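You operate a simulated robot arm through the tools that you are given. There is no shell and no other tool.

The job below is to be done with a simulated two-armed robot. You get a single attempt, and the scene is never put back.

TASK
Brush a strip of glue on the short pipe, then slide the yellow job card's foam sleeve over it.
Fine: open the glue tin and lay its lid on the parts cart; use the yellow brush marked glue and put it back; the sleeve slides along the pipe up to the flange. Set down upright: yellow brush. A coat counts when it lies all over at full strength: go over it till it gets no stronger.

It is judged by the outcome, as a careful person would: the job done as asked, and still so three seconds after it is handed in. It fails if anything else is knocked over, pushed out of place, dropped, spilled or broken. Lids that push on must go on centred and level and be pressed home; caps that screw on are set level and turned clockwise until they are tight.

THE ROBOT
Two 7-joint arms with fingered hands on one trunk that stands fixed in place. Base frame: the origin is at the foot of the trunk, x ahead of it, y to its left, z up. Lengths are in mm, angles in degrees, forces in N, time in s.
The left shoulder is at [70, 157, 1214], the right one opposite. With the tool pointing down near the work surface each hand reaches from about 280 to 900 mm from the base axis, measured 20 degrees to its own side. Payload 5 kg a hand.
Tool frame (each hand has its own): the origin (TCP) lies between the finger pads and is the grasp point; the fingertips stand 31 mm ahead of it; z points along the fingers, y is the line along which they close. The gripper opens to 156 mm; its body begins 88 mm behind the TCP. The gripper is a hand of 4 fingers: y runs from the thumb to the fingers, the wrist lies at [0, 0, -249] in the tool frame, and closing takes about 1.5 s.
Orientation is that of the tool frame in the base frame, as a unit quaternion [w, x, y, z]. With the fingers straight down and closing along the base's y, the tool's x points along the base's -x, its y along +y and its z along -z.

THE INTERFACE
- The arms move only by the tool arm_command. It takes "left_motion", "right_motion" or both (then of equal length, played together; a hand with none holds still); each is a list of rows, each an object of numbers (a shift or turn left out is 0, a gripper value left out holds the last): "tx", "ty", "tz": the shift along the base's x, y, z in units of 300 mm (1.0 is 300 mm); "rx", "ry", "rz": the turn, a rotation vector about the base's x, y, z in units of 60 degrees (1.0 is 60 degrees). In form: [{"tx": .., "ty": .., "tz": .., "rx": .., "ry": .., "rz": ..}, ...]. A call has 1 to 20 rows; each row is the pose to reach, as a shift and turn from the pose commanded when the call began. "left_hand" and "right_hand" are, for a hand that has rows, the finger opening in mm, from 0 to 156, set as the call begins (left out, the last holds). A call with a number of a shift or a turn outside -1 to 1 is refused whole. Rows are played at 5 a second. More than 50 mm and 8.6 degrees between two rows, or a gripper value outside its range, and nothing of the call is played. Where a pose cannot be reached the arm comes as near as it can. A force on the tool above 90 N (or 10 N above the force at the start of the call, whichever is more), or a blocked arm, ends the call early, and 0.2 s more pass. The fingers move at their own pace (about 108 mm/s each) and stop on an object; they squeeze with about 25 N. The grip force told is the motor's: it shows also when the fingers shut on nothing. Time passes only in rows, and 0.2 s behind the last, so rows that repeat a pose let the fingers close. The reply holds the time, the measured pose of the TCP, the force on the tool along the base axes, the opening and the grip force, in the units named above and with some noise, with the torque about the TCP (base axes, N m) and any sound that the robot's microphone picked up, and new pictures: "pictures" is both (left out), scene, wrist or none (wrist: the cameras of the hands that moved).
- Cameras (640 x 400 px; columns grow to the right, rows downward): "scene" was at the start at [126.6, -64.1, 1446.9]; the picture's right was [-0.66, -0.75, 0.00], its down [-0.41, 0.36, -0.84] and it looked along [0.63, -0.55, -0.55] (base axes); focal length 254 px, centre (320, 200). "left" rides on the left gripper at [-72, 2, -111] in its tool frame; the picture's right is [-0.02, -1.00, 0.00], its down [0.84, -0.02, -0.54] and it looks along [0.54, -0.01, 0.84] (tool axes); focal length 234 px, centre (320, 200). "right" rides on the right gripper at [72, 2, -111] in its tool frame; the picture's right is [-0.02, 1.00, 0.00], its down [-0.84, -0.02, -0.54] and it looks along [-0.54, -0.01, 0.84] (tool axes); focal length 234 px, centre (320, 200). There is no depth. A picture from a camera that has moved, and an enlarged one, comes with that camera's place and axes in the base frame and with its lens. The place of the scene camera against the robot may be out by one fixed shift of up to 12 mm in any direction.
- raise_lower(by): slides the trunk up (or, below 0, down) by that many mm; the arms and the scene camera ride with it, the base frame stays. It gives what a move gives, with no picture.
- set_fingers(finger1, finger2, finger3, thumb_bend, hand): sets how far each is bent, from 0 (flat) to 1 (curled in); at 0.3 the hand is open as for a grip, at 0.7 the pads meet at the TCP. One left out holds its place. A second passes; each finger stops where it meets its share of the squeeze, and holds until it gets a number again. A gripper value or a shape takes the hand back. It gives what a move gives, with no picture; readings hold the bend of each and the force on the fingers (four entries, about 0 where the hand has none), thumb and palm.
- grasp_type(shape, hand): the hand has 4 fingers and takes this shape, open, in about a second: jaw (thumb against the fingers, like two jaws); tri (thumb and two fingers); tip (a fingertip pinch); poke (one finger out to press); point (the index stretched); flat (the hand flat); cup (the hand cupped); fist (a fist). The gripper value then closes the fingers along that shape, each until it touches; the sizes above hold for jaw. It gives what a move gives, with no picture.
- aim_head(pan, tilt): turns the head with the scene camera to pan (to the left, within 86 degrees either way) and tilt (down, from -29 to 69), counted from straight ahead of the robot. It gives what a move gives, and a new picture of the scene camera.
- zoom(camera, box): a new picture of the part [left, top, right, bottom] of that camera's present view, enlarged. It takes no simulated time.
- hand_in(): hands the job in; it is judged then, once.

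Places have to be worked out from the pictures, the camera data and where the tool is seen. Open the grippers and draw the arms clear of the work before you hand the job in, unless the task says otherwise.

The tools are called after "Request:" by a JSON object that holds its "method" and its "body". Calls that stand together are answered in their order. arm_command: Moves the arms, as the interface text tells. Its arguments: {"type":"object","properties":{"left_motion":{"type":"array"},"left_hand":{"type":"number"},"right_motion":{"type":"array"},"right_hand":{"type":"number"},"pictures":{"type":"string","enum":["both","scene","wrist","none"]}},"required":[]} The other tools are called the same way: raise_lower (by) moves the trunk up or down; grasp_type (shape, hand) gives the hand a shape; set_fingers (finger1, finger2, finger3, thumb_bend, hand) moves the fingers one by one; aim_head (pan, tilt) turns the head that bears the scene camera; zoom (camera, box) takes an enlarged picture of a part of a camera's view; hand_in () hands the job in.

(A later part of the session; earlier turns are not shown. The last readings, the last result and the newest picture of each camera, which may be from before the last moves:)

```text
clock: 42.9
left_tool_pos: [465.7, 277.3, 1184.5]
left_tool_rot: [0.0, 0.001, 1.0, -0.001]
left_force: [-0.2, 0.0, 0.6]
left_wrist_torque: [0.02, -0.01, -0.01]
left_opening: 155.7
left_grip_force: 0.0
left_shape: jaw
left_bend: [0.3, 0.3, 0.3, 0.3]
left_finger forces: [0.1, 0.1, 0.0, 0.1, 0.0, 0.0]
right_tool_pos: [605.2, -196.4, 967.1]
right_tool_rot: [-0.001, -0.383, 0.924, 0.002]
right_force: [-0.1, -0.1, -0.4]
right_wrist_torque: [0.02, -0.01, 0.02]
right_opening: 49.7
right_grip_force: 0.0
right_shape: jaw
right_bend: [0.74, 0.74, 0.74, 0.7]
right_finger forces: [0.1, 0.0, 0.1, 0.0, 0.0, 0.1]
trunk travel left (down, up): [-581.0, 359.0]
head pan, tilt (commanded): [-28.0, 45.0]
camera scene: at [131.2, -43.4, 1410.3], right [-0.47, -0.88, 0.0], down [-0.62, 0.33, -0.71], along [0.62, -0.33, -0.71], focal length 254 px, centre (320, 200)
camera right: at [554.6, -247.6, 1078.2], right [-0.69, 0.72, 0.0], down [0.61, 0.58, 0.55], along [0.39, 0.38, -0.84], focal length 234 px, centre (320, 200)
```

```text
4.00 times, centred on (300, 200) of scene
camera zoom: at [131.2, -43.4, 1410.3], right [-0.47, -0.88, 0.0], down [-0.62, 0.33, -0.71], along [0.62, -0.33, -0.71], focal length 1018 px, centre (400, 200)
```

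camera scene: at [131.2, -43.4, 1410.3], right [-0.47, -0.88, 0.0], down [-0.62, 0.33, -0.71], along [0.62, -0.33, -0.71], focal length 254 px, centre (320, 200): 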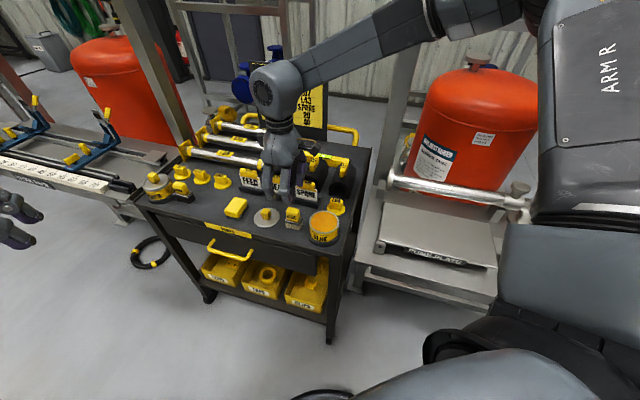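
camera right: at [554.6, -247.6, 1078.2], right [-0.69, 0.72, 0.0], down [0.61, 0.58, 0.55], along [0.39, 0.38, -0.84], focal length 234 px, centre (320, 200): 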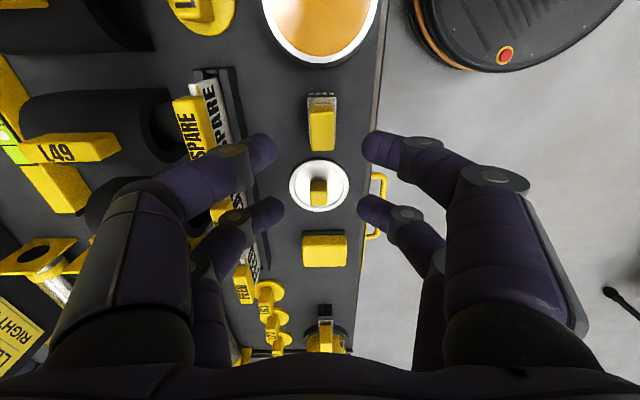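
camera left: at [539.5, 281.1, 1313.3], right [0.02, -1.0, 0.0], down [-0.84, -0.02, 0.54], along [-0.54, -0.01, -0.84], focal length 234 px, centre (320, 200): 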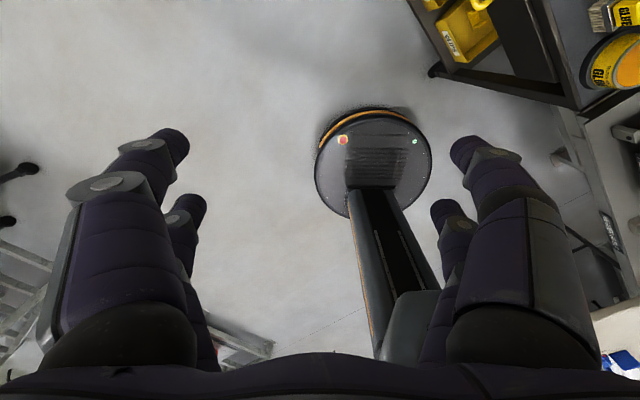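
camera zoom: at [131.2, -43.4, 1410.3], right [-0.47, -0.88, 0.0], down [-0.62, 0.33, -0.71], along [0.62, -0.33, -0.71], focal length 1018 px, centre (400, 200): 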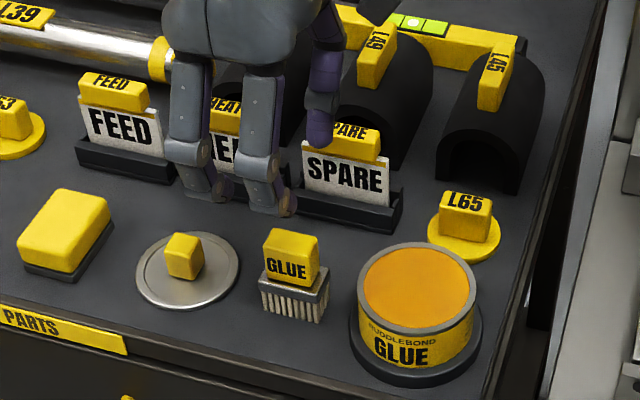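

The brush handle is about 37 × 24 mm with its top near z 866, centred near [600,-201]. I'll move over it and descend partway with the fingers at 46 mm, then check clearances.

Request:
{"method": "arm_command", "body": {"right_motion": [{"tx": -0.009, "ty": -0.008, "tz": -0.0}, {"tx": -0.017, "ty": -0.015, "tz": -0.0}, {"tx": -0.017, "ty": -0.015, "tz": -0.05}, {"tx": -0.017, "ty": -0.015, "tz": -0.1}, {"tx": -0.017, "ty": -0.015, "tz": -0.15}, {"tx": -0.017, "ty": -0.015, "tz": -0.2}, {"tx": -0.017, "ty": -0.015, "tz": -0.2}], "right_hand": 46, "pictures": "both"}}

Request:
{"method": "zoom", "body": {"camera": "right", "box": [220, 70, 420, 230]}}

Request:
{"method": "zoom", "body": {"camera": "scene", "box": [240, 130, 360, 250]}}

```text
clock: 44.5
left_tool_pos: [466.3, 278.7, 1184.6]
left_tool_rot: [0.0, 0.0, 1.0, 0.001]
left_force: [-0.7, 0.3, 1.5]
left_wrist_torque: [-0.01, 0.03, -0.03]
left_opening: 155.9
left_grip_force: 0.0
left_shape: jaw
left_bend: [0.3, 0.3, 0.3, 0.3]
left_finger forces: [0.0, 0.0, 0.1, 0.0, 0.1, 0.0]
right_tool_pos: [602.0, -202.3, 906.4]
right_tool_rot: [-0.001, -0.383, 0.924, 0.002]
right_force: [-0.5, 0.6, 0.6]
right_wrist_torque: [-0.01, -0.04, -0.03]
right_opening: 46.5
right_grip_force: 0.2
right_shape: jaw
right_bend: [0.74, 0.74, 0.74, 0.7]
right_finger forces: [0.1, 0.1, 0.1, 0.1, 0.0, 0.0]
trunk travel left (down, up): [-581.0, 359.0]
head pan, tilt (commanded): [-28.0, 45.0]
camera scene: at [130.8, -43.3, 1410.3], right [-0.47, -0.88, 0.0], down [-0.62, 0.33, -0.71], along [0.62, -0.33, -0.71], focal length 254 px, centre (320, 200)
camera right: at [550.2, -252.8, 1017.7], right [-0.69, 0.72, 0.0], down [0.61, 0.58, 0.55], along [0.39, 0.38, -0.84], focal length 234 px, centre (320, 200)
```

scene: 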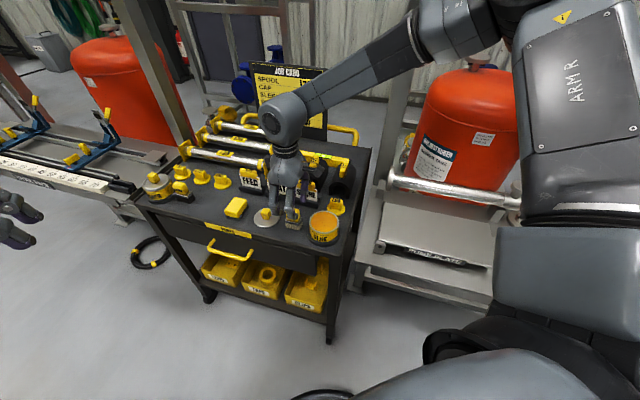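
right: 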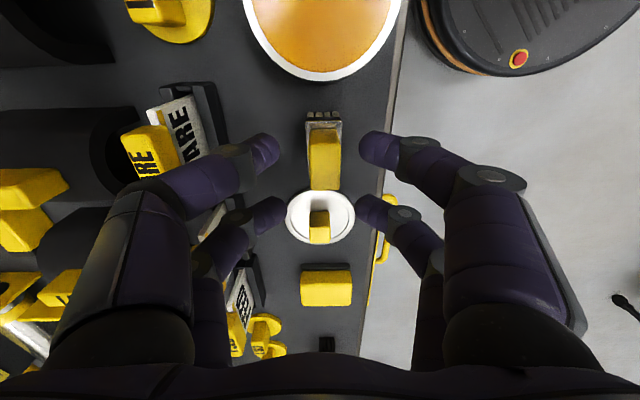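

```text
2.50 times, centred on (320, 150) of right
camera zoom: at [550.2, -252.8, 1017.7], right [-0.69, 0.72, 0.0], down [0.61, 0.58, 0.55], along [0.39, 0.38, -0.84], focal length 585 px, centre (320, 325)
```

zoom: 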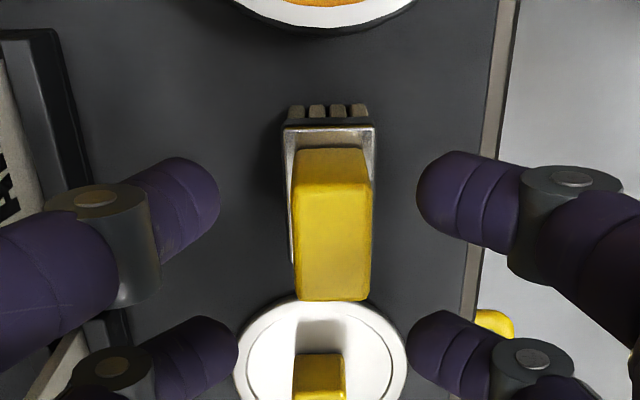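

```text
3.33 times, centred on (300, 190) of scene
camera zoom: at [130.8, -43.3, 1410.3], right [-0.47, -0.88, 0.0], down [-0.62, 0.33, -0.71], along [0.62, -0.33, -0.71], focal length 848 px, centre (387, 233)
```

zoom: 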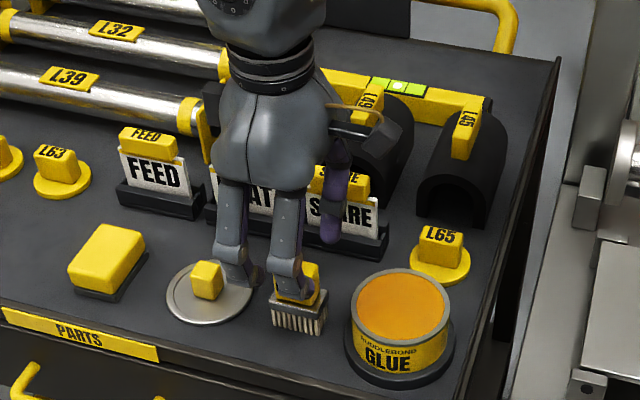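

The brush top is at z about 870, centred at [598.4,-202.2]. I'll correct by 4 mm and lower until the fingertips are beside the handle's lower part.

Request:
{"method": "arm_command", "body": {"right_motion": [{"tx": -0.013, "ty": 0.001, "tz": -0.0}, {"tx": -0.013, "ty": 0.001, "tz": -0.03}, {"tx": -0.013, "ty": 0.001, "tz": -0.06}, {"tx": -0.013, "ty": 0.001, "tz": -0.09}, {"tx": -0.013, "ty": 0.001, "tz": -0.12}, {"tx": -0.013, "ty": 0.001, "tz": -0.12}], "pictures": "wrist"}}

Request:
{"method": "zoom", "body": {"camera": "right", "box": [220, 70, 420, 230]}}

Request:
{"method": "zoom", "body": {"camera": "scene", "box": [240, 130, 360, 250]}}

```text
clock: 45.9
left_tool_pos: [465.9, 278.6, 1183.4]
left_tool_rot: [0.0, 0.0, 1.0, 0.0]
left_force: [-0.1, -0.4, 0.1]
left_wrist_torque: [0.04, 0.02, 0.0]
left_opening: 156.0
left_grip_force: 0.0
left_shape: jaw
left_bend: [0.3, 0.3, 0.3, 0.3]
left_finger forces: [0.0, 0.0, 0.1, 0.0, 0.1, 0.1]
right_tool_pos: [598.1, -203.2, 870.3]
right_tool_rot: [-0.001, -0.383, 0.924, 0.002]
right_force: [0.0, 0.9, 0.8]
right_wrist_torque: [0.02, 0.02, -0.02]
right_opening: 46.2
right_grip_force: 0.2
right_shape: jaw
right_bend: [0.74, 0.74, 0.74, 0.7]
right_finger forces: [0.1, 0.0, 0.0, 0.0, 0.0, 0.1]
trunk travel left (down, up): [-581.0, 359.0]
head pan, tilt (commanded): [-28.0, 45.0]
camera right: at [545.9, -253.8, 981.1], right [-0.69, 0.72, 0.0], down [0.61, 0.58, 0.55], along [0.39, 0.38, -0.84], focal length 234 px, centre (320, 200)
```

right: 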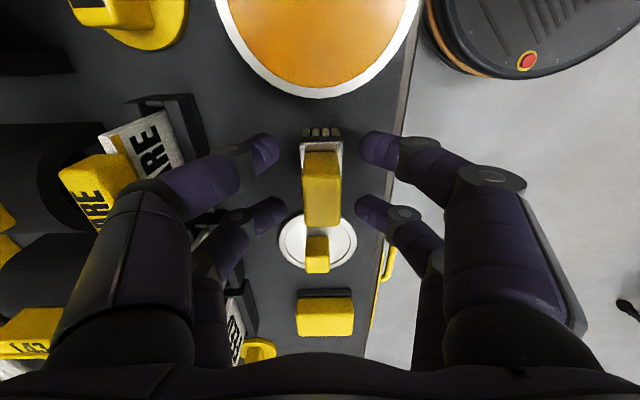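

```text
2.50 times, centred on (320, 150) of right
camera zoom: at [545.9, -253.8, 981.1], right [-0.69, 0.72, 0.0], down [0.61, 0.58, 0.55], along [0.39, 0.38, -0.84], focal length 585 px, centre (320, 325)
```

zoom: 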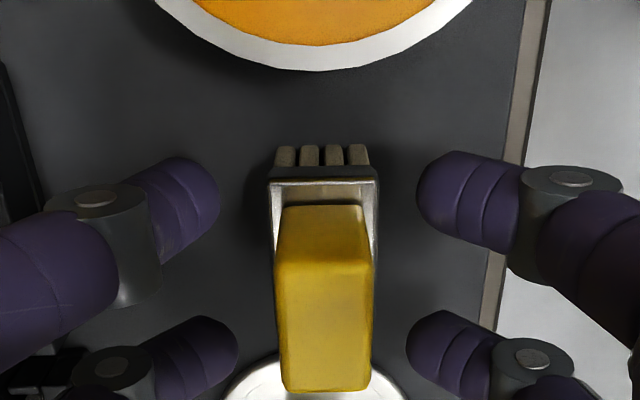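

```text
3.33 times, centred on (300, 190) of scene
camera zoom: at [131.0, -43.3, 1410.3], right [-0.47, -0.88, 0.0], down [-0.62, 0.33, -0.71], along [0.62, -0.33, -0.71], focal length 848 px, centre (387, 233)
```

zoom: 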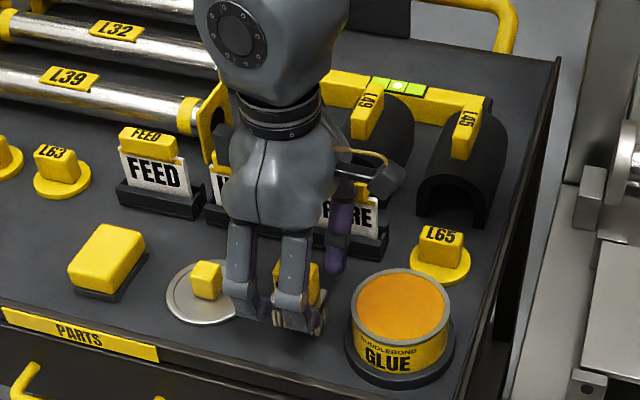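

The handle sits between the finger pairs. I'll close on it.

Request:
{"method": "arm_command", "body": {"right_motion": [{"tz": -0.006}, {"tz": -0.006}, {"tz": -0.006}, {"tz": -0.006}, {"tz": -0.006}, {"tz": -0.006}], "right_hand": 10, "pictures": "wrist"}}

Request:
{"method": "zoom", "body": {"camera": "right", "box": [220, 70, 420, 230]}}

Request:
{"method": "zoom", "body": {"camera": "scene", "box": [240, 130, 360, 250]}}

```text
clock: 47.3
left_tool_pos: [465.5, 277.9, 1183.5]
left_tool_rot: [0.0, 0.001, 1.0, 0.0]
left_force: [-0.1, -0.2, -0.5]
left_wrist_torque: [-0.02, -0.03, -0.02]
left_opening: 156.0
left_grip_force: 0.0
left_shape: jaw
left_bend: [0.3, 0.3, 0.3, 0.3]
left_finger forces: [0.0, 0.1, 0.0, 0.1, 0.0, 0.0]
right_tool_pos: [596.8, -202.9, 868.7]
right_tool_rot: [0.0, -0.382, 0.924, 0.002]
right_force: [0.8, 0.4, 1.6]
right_wrist_torque: [0.01, -0.14, -0.05]
right_opening: 8.8
right_grip_force: 25.2
right_shape: jaw
right_bend: [0.72, 0.72, 0.72, 0.72]
right_finger forces: [26.1, 22.5, 28.7, 0.0, 0.5, 0.0]
trunk travel left (down, up): [-581.0, 359.0]
head pan, tilt (commanded): [-28.0, 45.0]
camera right: at [545.9, -253.6, 979.4], right [-0.69, 0.72, 0.0], down [0.61, 0.58, 0.55], along [0.39, 0.38, -0.84], focal length 234 px, centre (320, 200)
```

right: 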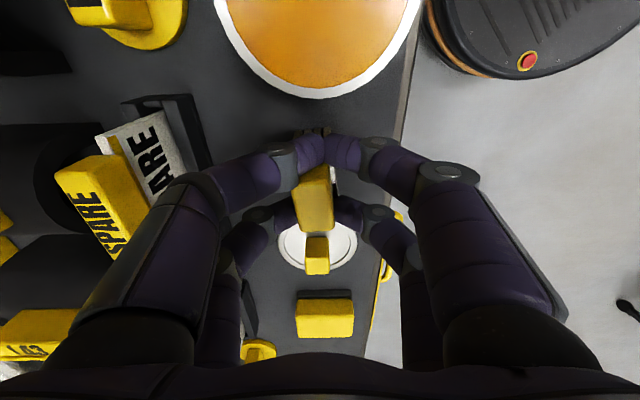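

```text
2.50 times, centred on (320, 150) of right
camera zoom: at [545.9, -253.6, 979.4], right [-0.69, 0.72, 0.0], down [0.61, 0.58, 0.55], along [0.39, 0.38, -0.84], focal length 585 px, centre (320, 325)
```

zoom: 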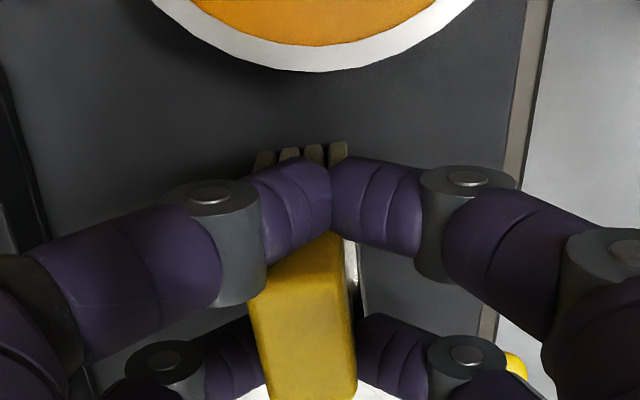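

```text
3.33 times, centred on (300, 190) of scene
camera zoom: at [131.2, -43.4, 1410.3], right [-0.47, -0.88, 0.0], down [-0.62, 0.33, -0.71], along [0.62, -0.33, -0.71], focal length 848 px, centre (387, 233)
```

zoom: 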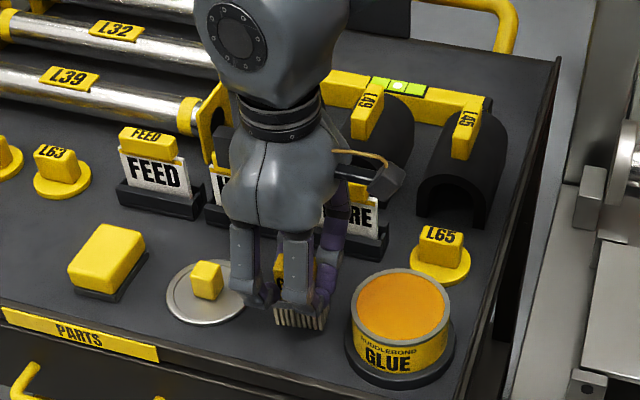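

The near finger pair slid past the handle's front edge and twisted the brush a little. I'll open again and look before re-gripping with the handle better under one finger pair.

Request:
{"method": "arm_command", "body": {"right_motion": [{"tz": 0.0}, {"tz": 0.0}, {"tz": 0.0}, {"tz": 0.0}], "right_hand": 48, "pictures": "wrist"}}

Request:
{"method": "zoom", "body": {"camera": "right", "box": [220, 70, 420, 230]}}

Request:
{"method": "zoom", "body": {"camera": "scene", "box": [260, 170, 340, 250]}}

```text
clock: 48.3
left_tool_pos: [467.2, 276.7, 1183.8]
left_tool_rot: [0.0, 0.0, 1.0, 0.0]
left_force: [1.1, 0.0, -0.2]
left_wrist_torque: [-0.04, 0.0, 0.03]
left_opening: 155.9
left_grip_force: 0.0
left_shape: jaw
left_bend: [0.3, 0.3, 0.3, 0.3]
left_finger forces: [0.0, 0.1, 0.0, 0.1, 0.0, 0.1]
right_tool_pos: [596.4, -203.4, 866.9]
right_tool_rot: [-0.001, -0.382, 0.924, 0.002]
right_force: [-0.1, -0.4, 0.1]
right_wrist_torque: [0.02, 0.0, 0.0]
right_opening: 47.4
right_grip_force: 0.1
right_shape: jaw
right_bend: [0.74, 0.74, 0.74, 0.7]
right_finger forces: [0.1, 0.0, 0.0, 0.1, 0.0, 0.0]
trunk travel left (down, up): [-581.0, 359.0]
head pan, tilt (commanded): [-28.0, 45.0]
camera right: at [546.0, -253.7, 979.2], right [-0.69, 0.72, 0.0], down [0.61, 0.58, 0.54], along [0.39, 0.38, -0.84], focal length 234 px, centre (320, 200)
```

right: 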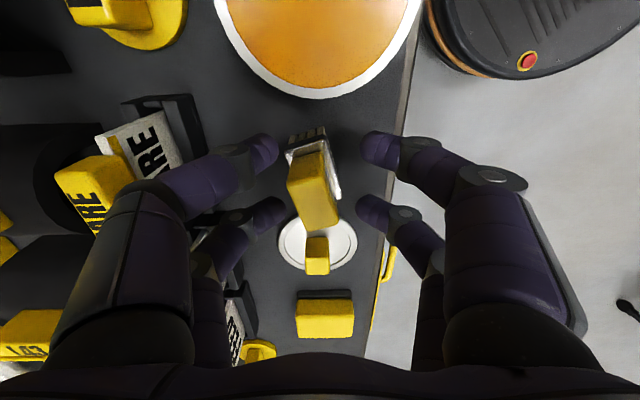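

```text
2.50 times, centred on (320, 150) of right
camera zoom: at [546.0, -253.7, 979.2], right [-0.69, 0.72, 0.0], down [0.61, 0.58, 0.54], along [0.39, 0.38, -0.84], focal length 585 px, centre (320, 325)
```

zoom: 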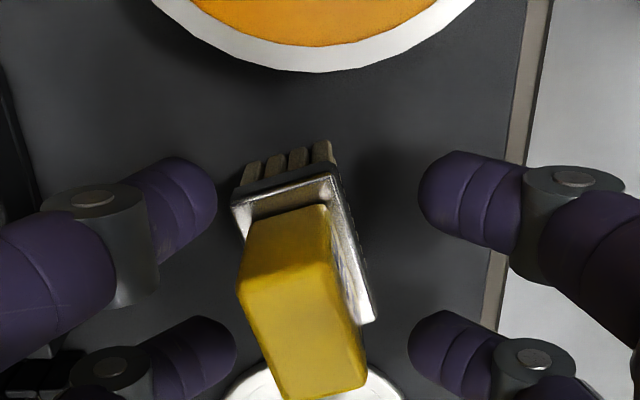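

```text
5.00 times, centred on (300, 210) of scene
camera zoom: at [131.4, -43.5, 1410.3], right [-0.47, -0.88, 0.0], down [-0.62, 0.33, -0.71], along [0.62, -0.33, -0.71], focal length 1272 px, centre (420, 150)
```

zoom: 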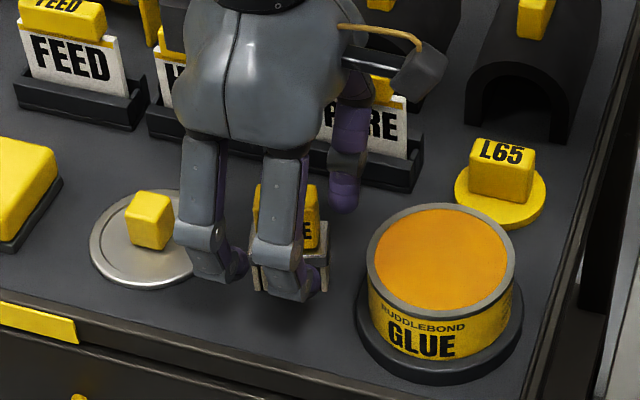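

The brush is still standing but turned about +17°. I'll rise above it, turn the hand +17°, and shift so that one finger pair will grip the handle's middle.

Request:
{"method": "arm_command", "body": {"right_motion": [{"tz": 0.05}, {"tz": 0.1}, {"tz": 0.15}, {"tx": 0.012, "ty": 0.01, "tz": 0.15, "rz": 0.1}, {"tx": 0.025, "ty": 0.02, "tz": 0.15, "rz": 0.2}, {"tx": 0.037, "ty": 0.029, "tz": 0.15, "rz": 0.283}, {"tx": 0.037, "ty": 0.029, "tz": 0.15, "rz": 0.283}], "pictures": "wrist"}}

Request:
{"method": "zoom", "body": {"camera": "right", "box": [220, 70, 420, 230]}}

Request:
{"method": "zoom", "body": {"camera": "scene", "box": [260, 170, 340, 250]}}

```text
clock: 49.9
left_tool_pos: [466.5, 277.6, 1184.7]
left_tool_rot: [0.0, 0.001, 1.0, 0.0]
left_force: [0.3, -0.5, -0.1]
left_wrist_torque: [-0.01, -0.01, 0.0]
left_opening: 155.9
left_grip_force: 0.1
left_shape: jaw
left_bend: [0.3, 0.3, 0.3, 0.3]
left_finger forces: [0.0, 0.0, 0.0, 0.1, 0.0, 0.0]
right_tool_pos: [609.5, -193.2, 912.9]
right_tool_rot: [-0.001, -0.516, 0.857, 0.002]
right_force: [-0.2, 0.0, 0.2]
right_wrist_torque: [-0.01, -0.01, 0.03]
right_opening: 47.6
right_grip_force: 0.1
right_shape: jaw
right_bend: [0.74, 0.74, 0.74, 0.7]
right_finger forces: [0.0, 0.0, 0.0, 0.0, 0.1, 0.1]
trunk travel left (down, up): [-581.0, 359.0]
head pan, tilt (commanded): [-28.0, 45.0]
camera right: at [574.7, -257.0, 1023.6], right [-0.87, 0.49, 0.0], down [0.41, 0.73, 0.55], along [0.26, 0.48, -0.84], focal length 234 px, centre (320, 200)
```

right: 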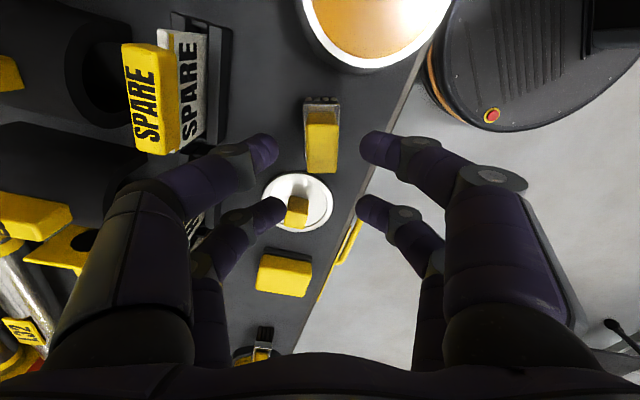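

```text
2.50 times, centred on (320, 150) of right
camera zoom: at [574.7, -257.0, 1023.6], right [-0.87, 0.49, 0.0], down [0.41, 0.73, 0.55], along [0.26, 0.48, -0.84], focal length 585 px, centre (320, 325)
```

zoom: 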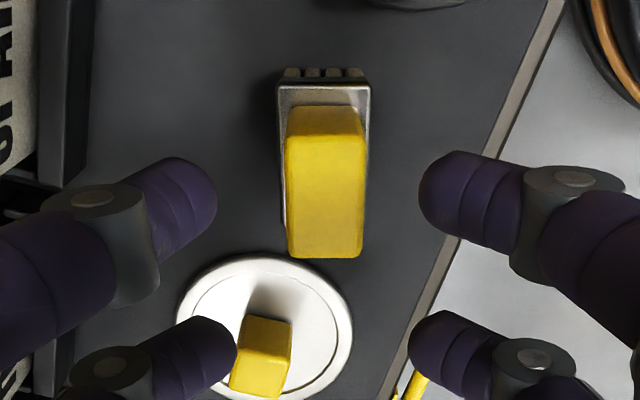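

```text
5.00 times, centred on (300, 210) of scene
camera zoom: at [131.3, -43.5, 1410.3], right [-0.47, -0.88, 0.0], down [-0.62, 0.33, -0.71], along [0.62, -0.33, -0.71], focal length 1272 px, centre (420, 150)
```

zoom: 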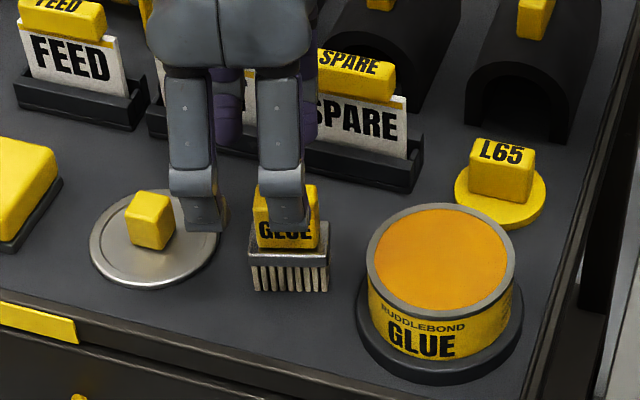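

Aligned now, with the handle about 14 mm toward the near finger pair. I'll descend to the same height as before.

Request:
{"method": "arm_command", "body": {"right_motion": [{"tx": -0.004, "ty": 0.002, "tz": -0.03}, {"tx": -0.004, "ty": 0.002, "tz": -0.06}, {"tx": -0.004, "ty": 0.002, "tz": -0.09}, {"tx": -0.004, "ty": 0.002, "tz": -0.12}, {"tx": -0.004, "ty": 0.002, "tz": -0.15}, {"tx": -0.004, "ty": 0.002, "tz": -0.15}], "right_hand": 46, "pictures": "wrist"}}

Request:
{"method": "zoom", "body": {"camera": "right", "box": [220, 70, 420, 230]}}

```text
clock: 51.3
left_tool_pos: [466.8, 278.3, 1183.8]
left_tool_rot: [0.0, -0.001, 1.0, 0.0]
left_force: [0.4, 0.2, -0.7]
left_wrist_torque: [0.01, 0.01, 0.0]
left_opening: 155.7
left_grip_force: 0.1
left_shape: jaw
left_bend: [0.3, 0.3, 0.3, 0.3]
left_finger forces: [0.1, 0.1, 0.0, 0.0, 0.0, 0.0]
right_tool_pos: [606.6, -194.7, 869.1]
right_tool_rot: [-0.002, -0.515, 0.857, 0.002]
right_force: [0.5, -0.2, -0.5]
right_wrist_torque: [-0.01, 0.04, 0.01]
right_opening: 46.0
right_grip_force: 0.1
right_shape: jaw
right_bend: [0.74, 0.74, 0.74, 0.7]
right_finger forces: [0.1, 0.0, 0.0, 0.0, 0.0, 0.0]
trunk travel left (down, up): [-581.0, 359.0]
head pan, tilt (commanded): [-28.0, 45.0]
camera right: at [572.2, -257.7, 979.2], right [-0.87, 0.49, 0.0], down [0.41, 0.73, 0.55], along [0.26, 0.48, -0.84], focal length 234 px, centre (320, 200)
```

right: 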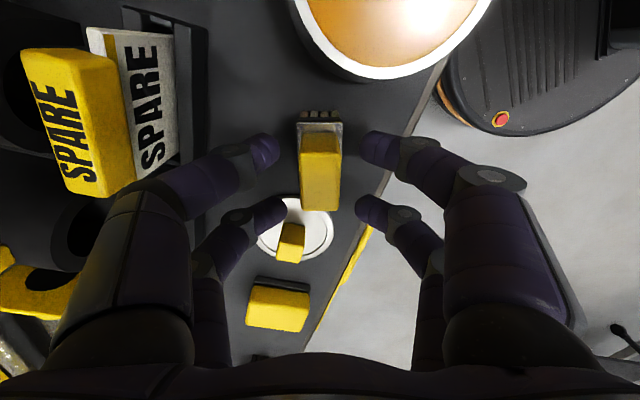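

```text
2.50 times, centred on (320, 150) of right
camera zoom: at [572.2, -257.7, 979.2], right [-0.87, 0.49, 0.0], down [0.41, 0.73, 0.55], along [0.26, 0.48, -0.84], focal length 585 px, centre (320, 325)
```

zoom: 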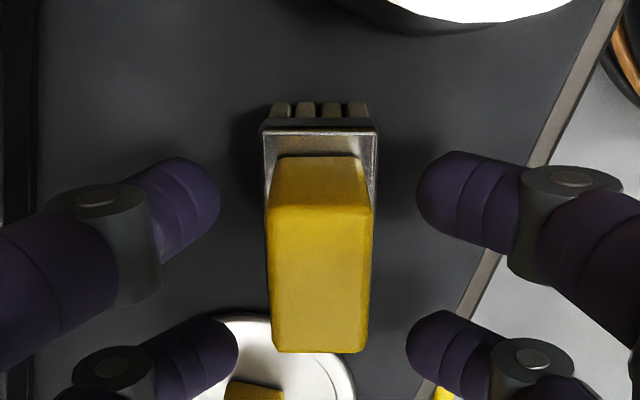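

Well aligned. Closing on the handle.

Request:
{"method": "arm_command", "body": {"right_motion": [{"tz": -0.004}, {"tz": -0.004}, {"tz": -0.004}, {"tz": -0.004}, {"tz": -0.004}, {"tz": -0.004}], "right_hand": 10, "pictures": "wrist"}}

Request:
{"method": "zoom", "body": {"camera": "right", "box": [220, 70, 420, 230]}}

```text
clock: 52.7
left_tool_pos: [467.4, 277.3, 1183.4]
left_tool_rot: [0.0, 0.0, 1.0, 0.0]
left_force: [-0.1, 0.5, 0.7]
left_wrist_torque: [-0.01, 0.0, -0.01]
left_opening: 155.9
left_grip_force: 0.1
left_shape: jaw
left_bend: [0.3, 0.3, 0.3, 0.3]
left_finger forces: [0.0, 0.1, 0.1, 0.0, 0.0, 0.0]
right_tool_pos: [606.5, -193.3, 866.4]
right_tool_rot: [0.0, -0.515, 0.857, 0.001]
right_force: [0.7, -0.5, -0.6]
right_wrist_torque: [0.0, 0.03, -0.01]
right_opening: 6.6
right_grip_force: 24.8
right_shape: jaw
right_bend: [0.72, 0.7, 0.7, 0.7]
right_finger forces: [22.2, 0.0, 0.0, 0.0, 22.0, 0.0]
trunk travel left (down, up): [-581.0, 359.0]
head pan, tilt (commanded): [-28.0, 45.0]
camera right: at [572.5, -257.0, 977.7], right [-0.87, 0.49, 0.0], down [0.41, 0.73, 0.54], along [0.26, 0.48, -0.84], focal length 234 px, centre (320, 200)
```

right: 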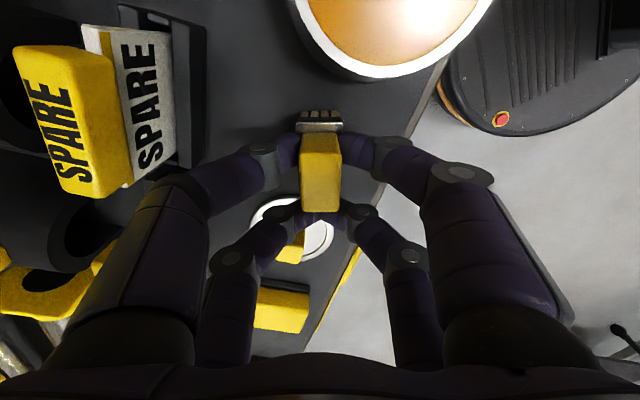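

```text
2.50 times, centred on (320, 150) of right
camera zoom: at [572.5, -257.0, 977.7], right [-0.87, 0.49, 0.0], down [0.41, 0.73, 0.54], along [0.26, 0.48, -0.84], focal length 585 px, centre (320, 325)
```

zoom: 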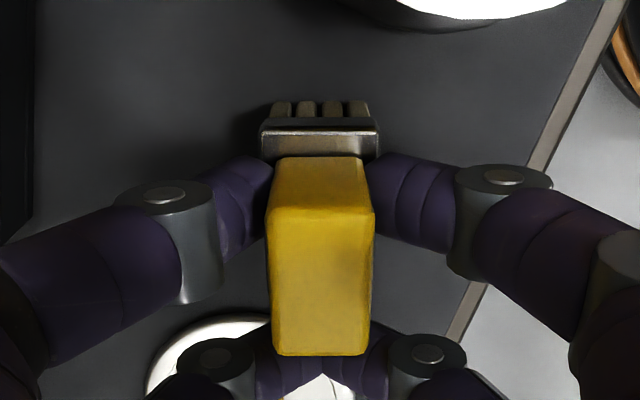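

A firm grip on the brush handle: 22 N on each side, with the bristles' bottom about 66 mm below the TCP. I'll lift it clear and look.

Request:
{"method": "arm_command", "body": {"right_motion": [{"tz": 0.02}, {"tz": 0.06}, {"tz": 0.11}, {"tz": 0.17}, {"tz": 0.23}, {"tz": 0.29}, {"tz": 0.34}, {"tz": 0.37}, {"tz": 0.37}], "pictures": "both"}}

Request:
{"method": "zoom", "body": {"camera": "scene", "box": [240, 130, 360, 250]}}

```text
clock: 54.7
left_tool_pos: [467.2, 276.9, 1185.2]
left_tool_rot: [0.0, -0.001, 1.0, -0.001]
left_force: [-0.7, 0.5, -0.3]
left_wrist_torque: [0.02, 0.0, 0.01]
left_opening: 156.0
left_grip_force: 0.2
left_shape: jaw
left_bend: [0.3, 0.3, 0.3, 0.3]
left_finger forces: [0.1, 0.0, 0.1, 0.0, 0.0, 0.0]
right_tool_pos: [606.7, -192.0, 977.7]
right_tool_rot: [-0.001, -0.516, 0.857, 0.002]
right_force: [1.0, -0.1, -0.4]
right_wrist_torque: [0.03, 0.0, 0.01]
right_opening: 6.9
right_grip_force: 25.3
right_shape: jaw
right_bend: [0.72, 0.7, 0.7, 0.7]
right_finger forces: [22.1, 0.1, 0.0, 0.0, 22.1, 0.0]
trunk travel left (down, up): [-581.0, 359.0]
head pan, tilt (commanded): [-28.0, 45.0]
camera scene: at [131.5, -43.5, 1410.2], right [-0.47, -0.88, 0.0], down [-0.62, 0.33, -0.71], along [0.62, -0.33, -0.71], focal length 254 px, centre (320, 200)
camera right: at [572.7, -254.9, 1089.5], right [-0.87, 0.49, 0.0], down [0.41, 0.73, 0.54], along [0.26, 0.48, -0.84], focal length 234 px, centre (320, 200)
```

scene: 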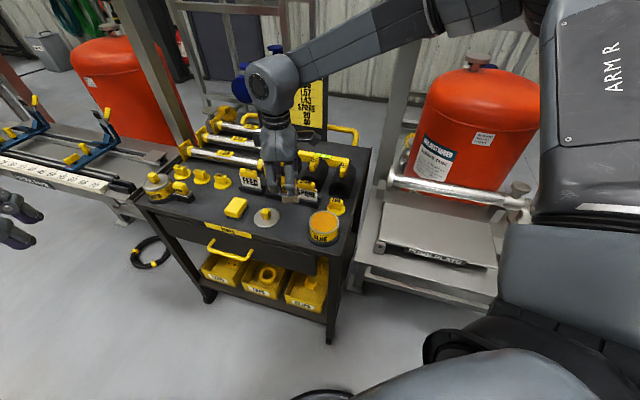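
right: 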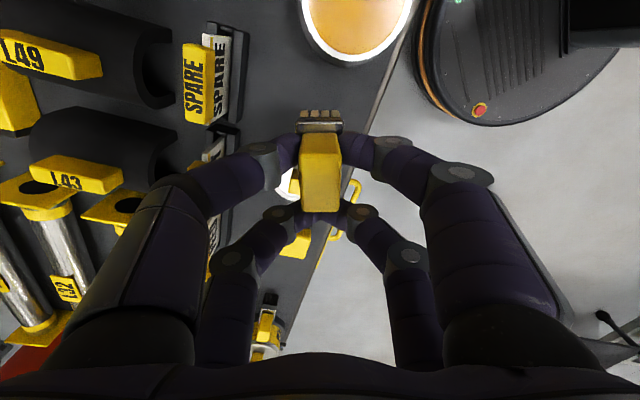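

```text
3.33 times, centred on (300, 190) of scene
camera zoom: at [131.5, -43.5, 1410.2], right [-0.47, -0.88, 0.0], down [-0.62, 0.33, -0.71], along [0.62, -0.33, -0.71], focal length 848 px, centre (387, 233)
```

zoom: 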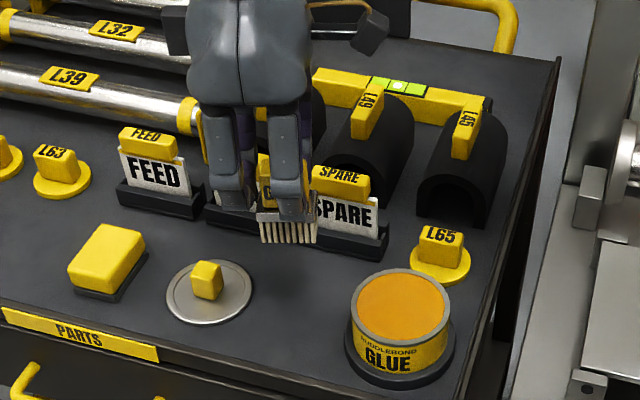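

The brush is up. I'll move it over the glue tin at this height and turn back to 45°.

Request:
{"method": "arm_command", "body": {"right_motion": [{"tx": -0.044, "ty": -0.044, "rz": -0.06}, {"tx": -0.088, "ty": -0.088, "rz": -0.12}, {"tx": -0.132, "ty": -0.132, "rz": -0.18}, {"tx": -0.176, "ty": -0.176, "rz": -0.24}, {"tx": -0.219, "ty": -0.22, "rz": -0.285}, {"tx": -0.219, "ty": -0.22, "rz": -0.285}, {"tx": -0.219, "ty": -0.22, "rz": -0.285}], "pictures": "both"}}

Request:
{"method": "zoom", "body": {"camera": "scene", "box": [260, 150, 360, 250]}}

Request:
{"method": "zoom", "body": {"camera": "right", "box": [240, 80, 400, 200]}}

```text
clock: 56.3
left_tool_pos: [466.7, 276.8, 1184.8]
left_tool_rot: [0.001, -0.001, 1.0, 0.0]
left_force: [-0.1, 0.2, 0.6]
left_wrist_torque: [-0.01, 0.03, -0.02]
left_opening: 155.9
left_grip_force: 0.0
left_shape: jaw
left_bend: [0.3, 0.3, 0.3, 0.3]
left_finger forces: [0.1, 0.0, 0.1, 0.0, 0.0, 0.0]
right_tool_pos: [543.4, -256.6, 977.8]
right_tool_rot: [-0.001, -0.382, 0.924, 0.002]
right_force: [0.1, 0.4, -1.2]
right_wrist_torque: [0.0, -0.02, 0.03]
right_opening: 7.1
right_grip_force: 24.9
right_shape: jaw
right_bend: [0.72, 0.7, 0.7, 0.7]
right_finger forces: [22.2, 0.0, 0.0, 0.1, 22.2, 0.0]
trunk travel left (down, up): [-581.0, 359.0]
head pan, tilt (commanded): [-28.0, 45.0]
camera scene: at [131.2, -43.6, 1410.3], right [-0.47, -0.88, 0.0], down [-0.62, 0.33, -0.71], along [0.62, -0.33, -0.71], focal length 254 px, centre (320, 200)
camera right: at [492.2, -307.6, 1089.0], right [-0.69, 0.73, 0.0], down [0.61, 0.58, 0.55], along [0.39, 0.38, -0.84], focal length 234 px, centre (320, 200)
```

scene: 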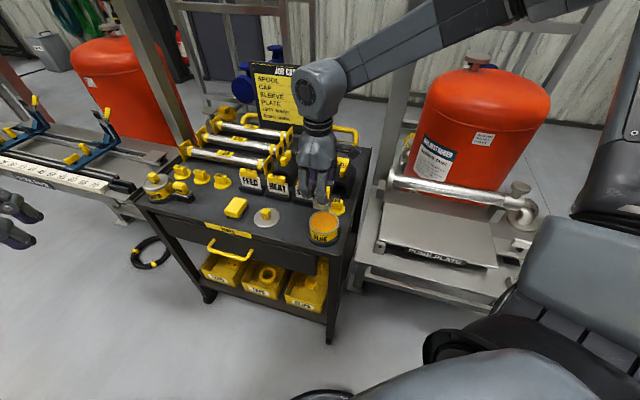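
right: 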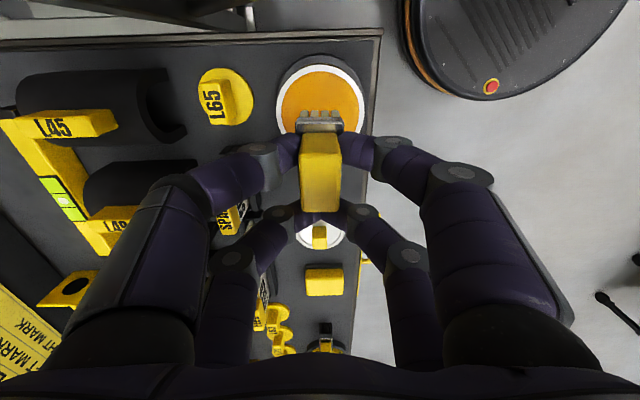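

```text
4.00 times, centred on (310, 200) of scene
camera zoom: at [131.2, -43.6, 1410.3], right [-0.47, -0.88, 0.0], down [-0.62, 0.33, -0.71], along [0.62, -0.33, -0.71], focal length 1018 px, centre (360, 200)
```

zoom: 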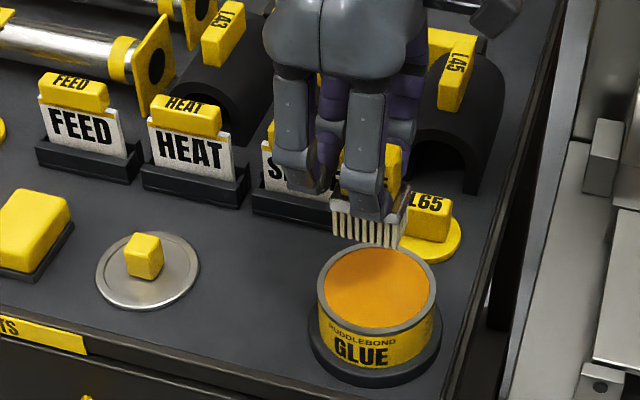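

```text
3.33 times, centred on (320, 140) of right
camera zoom: at [492.2, -307.6, 1089.0], right [-0.69, 0.73, 0.0], down [0.61, 0.58, 0.55], along [0.39, 0.38, -0.84], focal length 781 px, centre (320, 400)
```

zoom: 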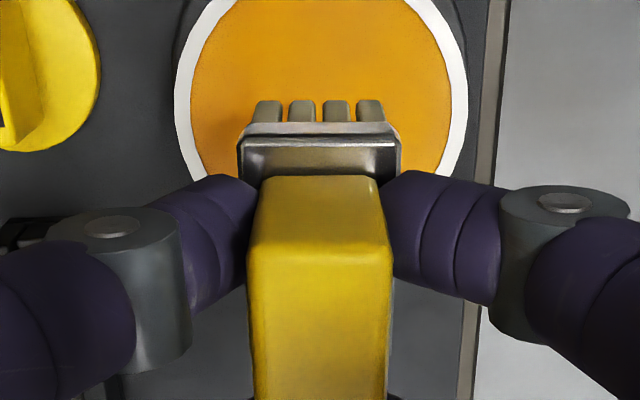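

The brush is centred over the tin to within 3 mm. I'll dip the bristles about 10 mm into the glue.

Request:
{"method": "arm_command", "body": {"right_motion": [{"tx": -0.007, "ty": -0.007, "tz": -0.03}, {"tx": -0.007, "ty": -0.007, "tz": -0.07}, {"tx": -0.007, "ty": -0.007, "tz": -0.11}, {"tx": -0.007, "ty": -0.007, "tz": -0.15}, {"tx": -0.007, "ty": -0.007, "tz": -0.19}, {"tx": -0.007, "ty": -0.007, "tz": -0.215}, {"tx": -0.007, "ty": -0.007, "tz": -0.235}, {"tx": -0.007, "ty": -0.007, "tz": -0.235}], "pictures": "both"}}

Request:
{"method": "zoom", "body": {"camera": "scene", "box": [270, 160, 360, 250]}}

Request:
{"method": "zoom", "body": {"camera": "right", "box": [240, 80, 400, 200]}}

```text
clock: 58.1
left_tool_pos: [461.3, 279.8, 1186.4]
left_tool_rot: [0.003, 0.0, 1.0, -0.001]
left_force: [0.9, -0.2, 0.3]
left_wrist_torque: [0.02, -0.03, 0.0]
left_opening: 155.8
left_grip_force: 0.1
left_shape: jaw
left_bend: [0.3, 0.3, 0.3, 0.3]
left_finger forces: [0.0, 0.0, 0.1, 0.0, 0.0, 0.1]
right_tool_pos: [538.7, -260.2, 917.8]
right_tool_rot: [0.006, -0.382, 0.924, -0.001]
right_force: [-1.2, -6.9, 75.4]
right_wrist_torque: [-1.14, 1.44, 0.01]
right_opening: 13.5
right_grip_force: 25.1
right_shape: jaw
right_bend: [0.76, 0.7, 0.7, 0.73]
right_finger forces: [59.7, 0.0, 0.1, 0.0, 47.3, 0.0]
trunk travel left (down, up): [-581.0, 359.0]
head pan, tilt (commanded): [-28.0, 45.0]
camera scene: at [124.1, -40.8, 1411.8], right [-0.47, -0.88, 0.0], down [-0.62, 0.33, -0.71], along [0.63, -0.33, -0.7], focal length 254 px, centre (320, 200)
camera right: at [485.7, -309.7, 1027.2], right [-0.69, 0.73, -0.01], down [0.6, 0.58, 0.55], along [0.41, 0.38, -0.83], focal length 234 px, centre (320, 200)
```

scene: 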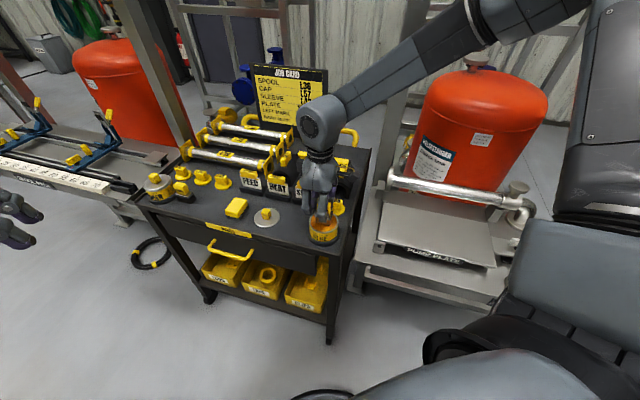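
right: 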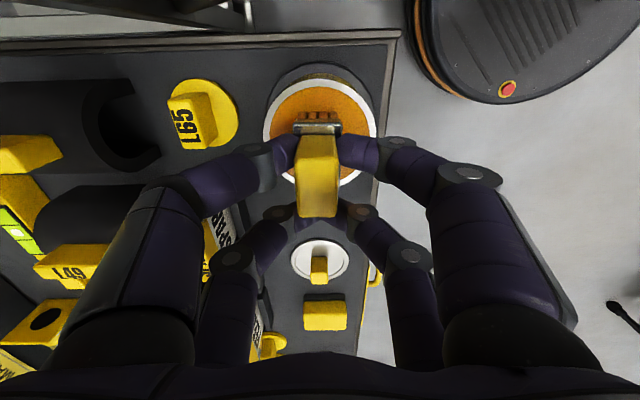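

```text
4.44 times, centred on (315, 205) of scene
camera zoom: at [124.1, -40.8, 1411.8], right [-0.47, -0.88, 0.0], down [-0.62, 0.33, -0.71], along [0.63, -0.33, -0.7], focal length 1131 px, centre (342, 178)
```

zoom: 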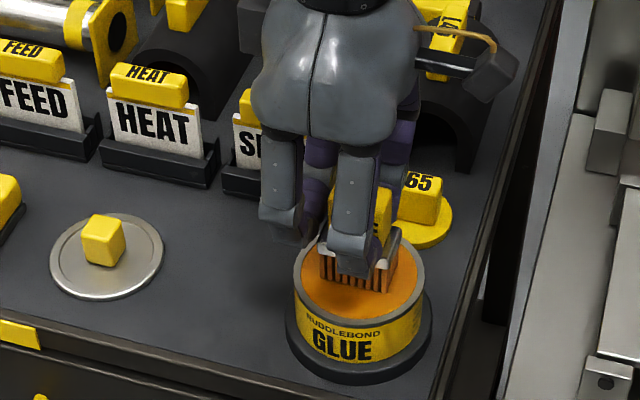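

```text
3.33 times, centred on (320, 140) of right
camera zoom: at [485.7, -309.7, 1027.2], right [-0.69, 0.73, -0.01], down [0.6, 0.58, 0.55], along [0.41, 0.38, -0.83], focal length 781 px, centre (320, 400)
```

zoom: 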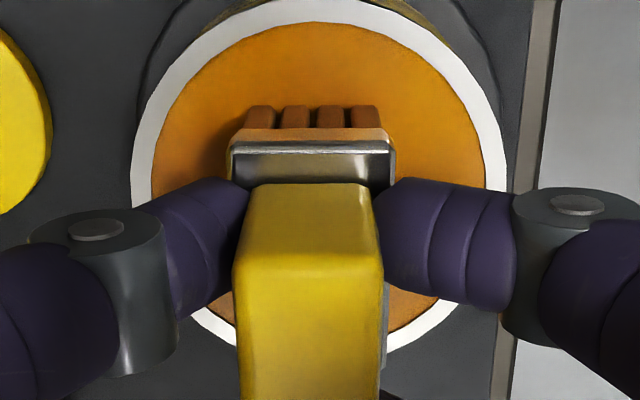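

The glue surface resists: 75 N at TCP z 918, with the bristles now loaded orange. I must relieve it at once, so I raise straight up.

Request:
{"method": "arm_command", "body": {"right_motion": [{"tz": 0.02}, {"tz": 0.04}, {"tz": 0.06}, {"tz": 0.09}, {"tz": 0.14}, {"tz": 0.2}, {"tz": 0.2}], "pictures": "both"}}

Request:
{"method": "zoom", "body": {"camera": "scene", "box": [270, 150, 370, 250]}}

Request:
{"method": "zoom", "body": {"camera": "right", "box": [240, 80, 400, 200]}}

```text
clock: 59.7
left_tool_pos: [467.1, 276.3, 1184.0]
left_tool_rot: [0.0, 0.0, 1.0, -0.001]
left_force: [-0.1, -0.1, 0.5]
left_wrist_torque: [0.02, 0.02, -0.02]
left_opening: 155.9
left_grip_force: 0.1
left_shape: jaw
left_bend: [0.3, 0.3, 0.3, 0.3]
left_finger forces: [0.0, 0.0, 0.1, 0.0, 0.0, 0.0]
right_tool_pos: [539.1, -260.7, 966.8]
right_tool_rot: [-0.001, -0.381, 0.924, 0.002]
right_force: [0.4, -0.1, -0.3]
right_wrist_torque: [0.01, 0.02, 0.03]
right_opening: 7.9
right_grip_force: 24.8
right_shape: jaw
right_bend: [0.72, 0.7, 0.7, 0.71]
right_finger forces: [22.8, 0.1, 0.0, 0.0, 22.5, 0.0]
trunk travel left (down, up): [-581.0, 359.0]
head pan, tilt (commanded): [-28.0, 45.0]
camera scene: at [131.7, -43.4, 1410.2], right [-0.47, -0.88, 0.0], down [-0.62, 0.33, -0.71], along [0.62, -0.33, -0.71], focal length 254 px, centre (320, 200)
camera right: at [487.1, -310.8, 1078.5], right [-0.69, 0.73, 0.0], down [0.61, 0.58, 0.54], along [0.39, 0.38, -0.84], focal length 234 px, centre (320, 200)
```

scene: 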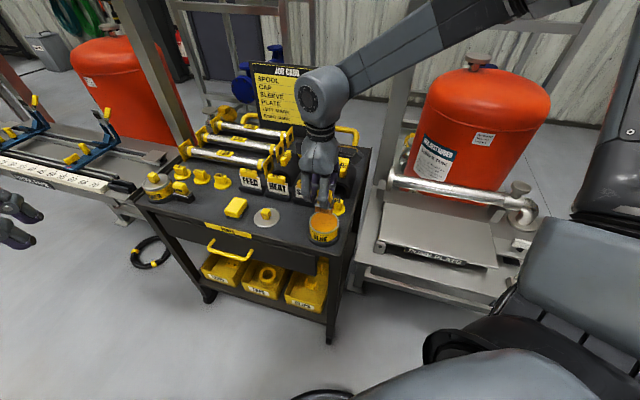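
right: 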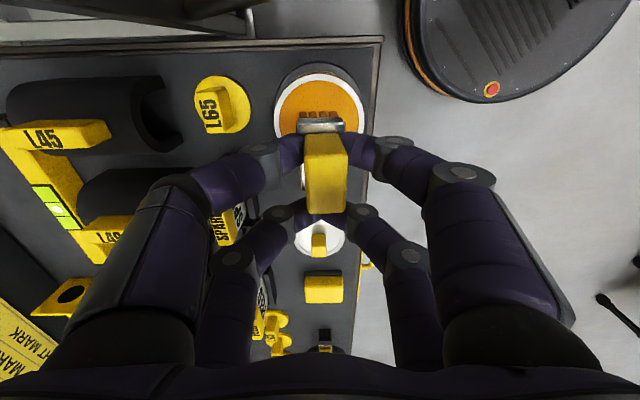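

```text
4.00 times, centred on (320, 200) of scene
camera zoom: at [131.7, -43.4, 1410.2], right [-0.47, -0.88, 0.0], down [-0.62, 0.33, -0.71], along [0.62, -0.33, -0.71], focal length 1018 px, centre (320, 200)
```

zoom: 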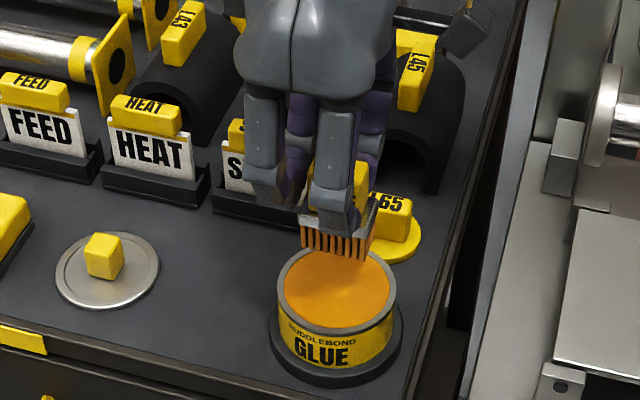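

```text
3.33 times, centred on (320, 140) of right
camera zoom: at [487.1, -310.8, 1078.5], right [-0.69, 0.73, 0.0], down [0.61, 0.58, 0.54], along [0.39, 0.38, -0.84], focal length 781 px, centre (320, 400)
```

zoom: 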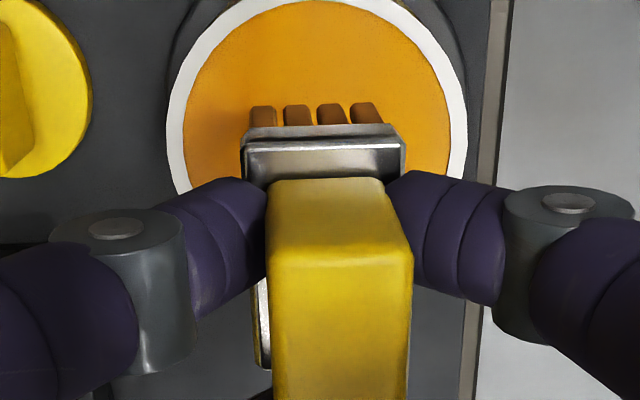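

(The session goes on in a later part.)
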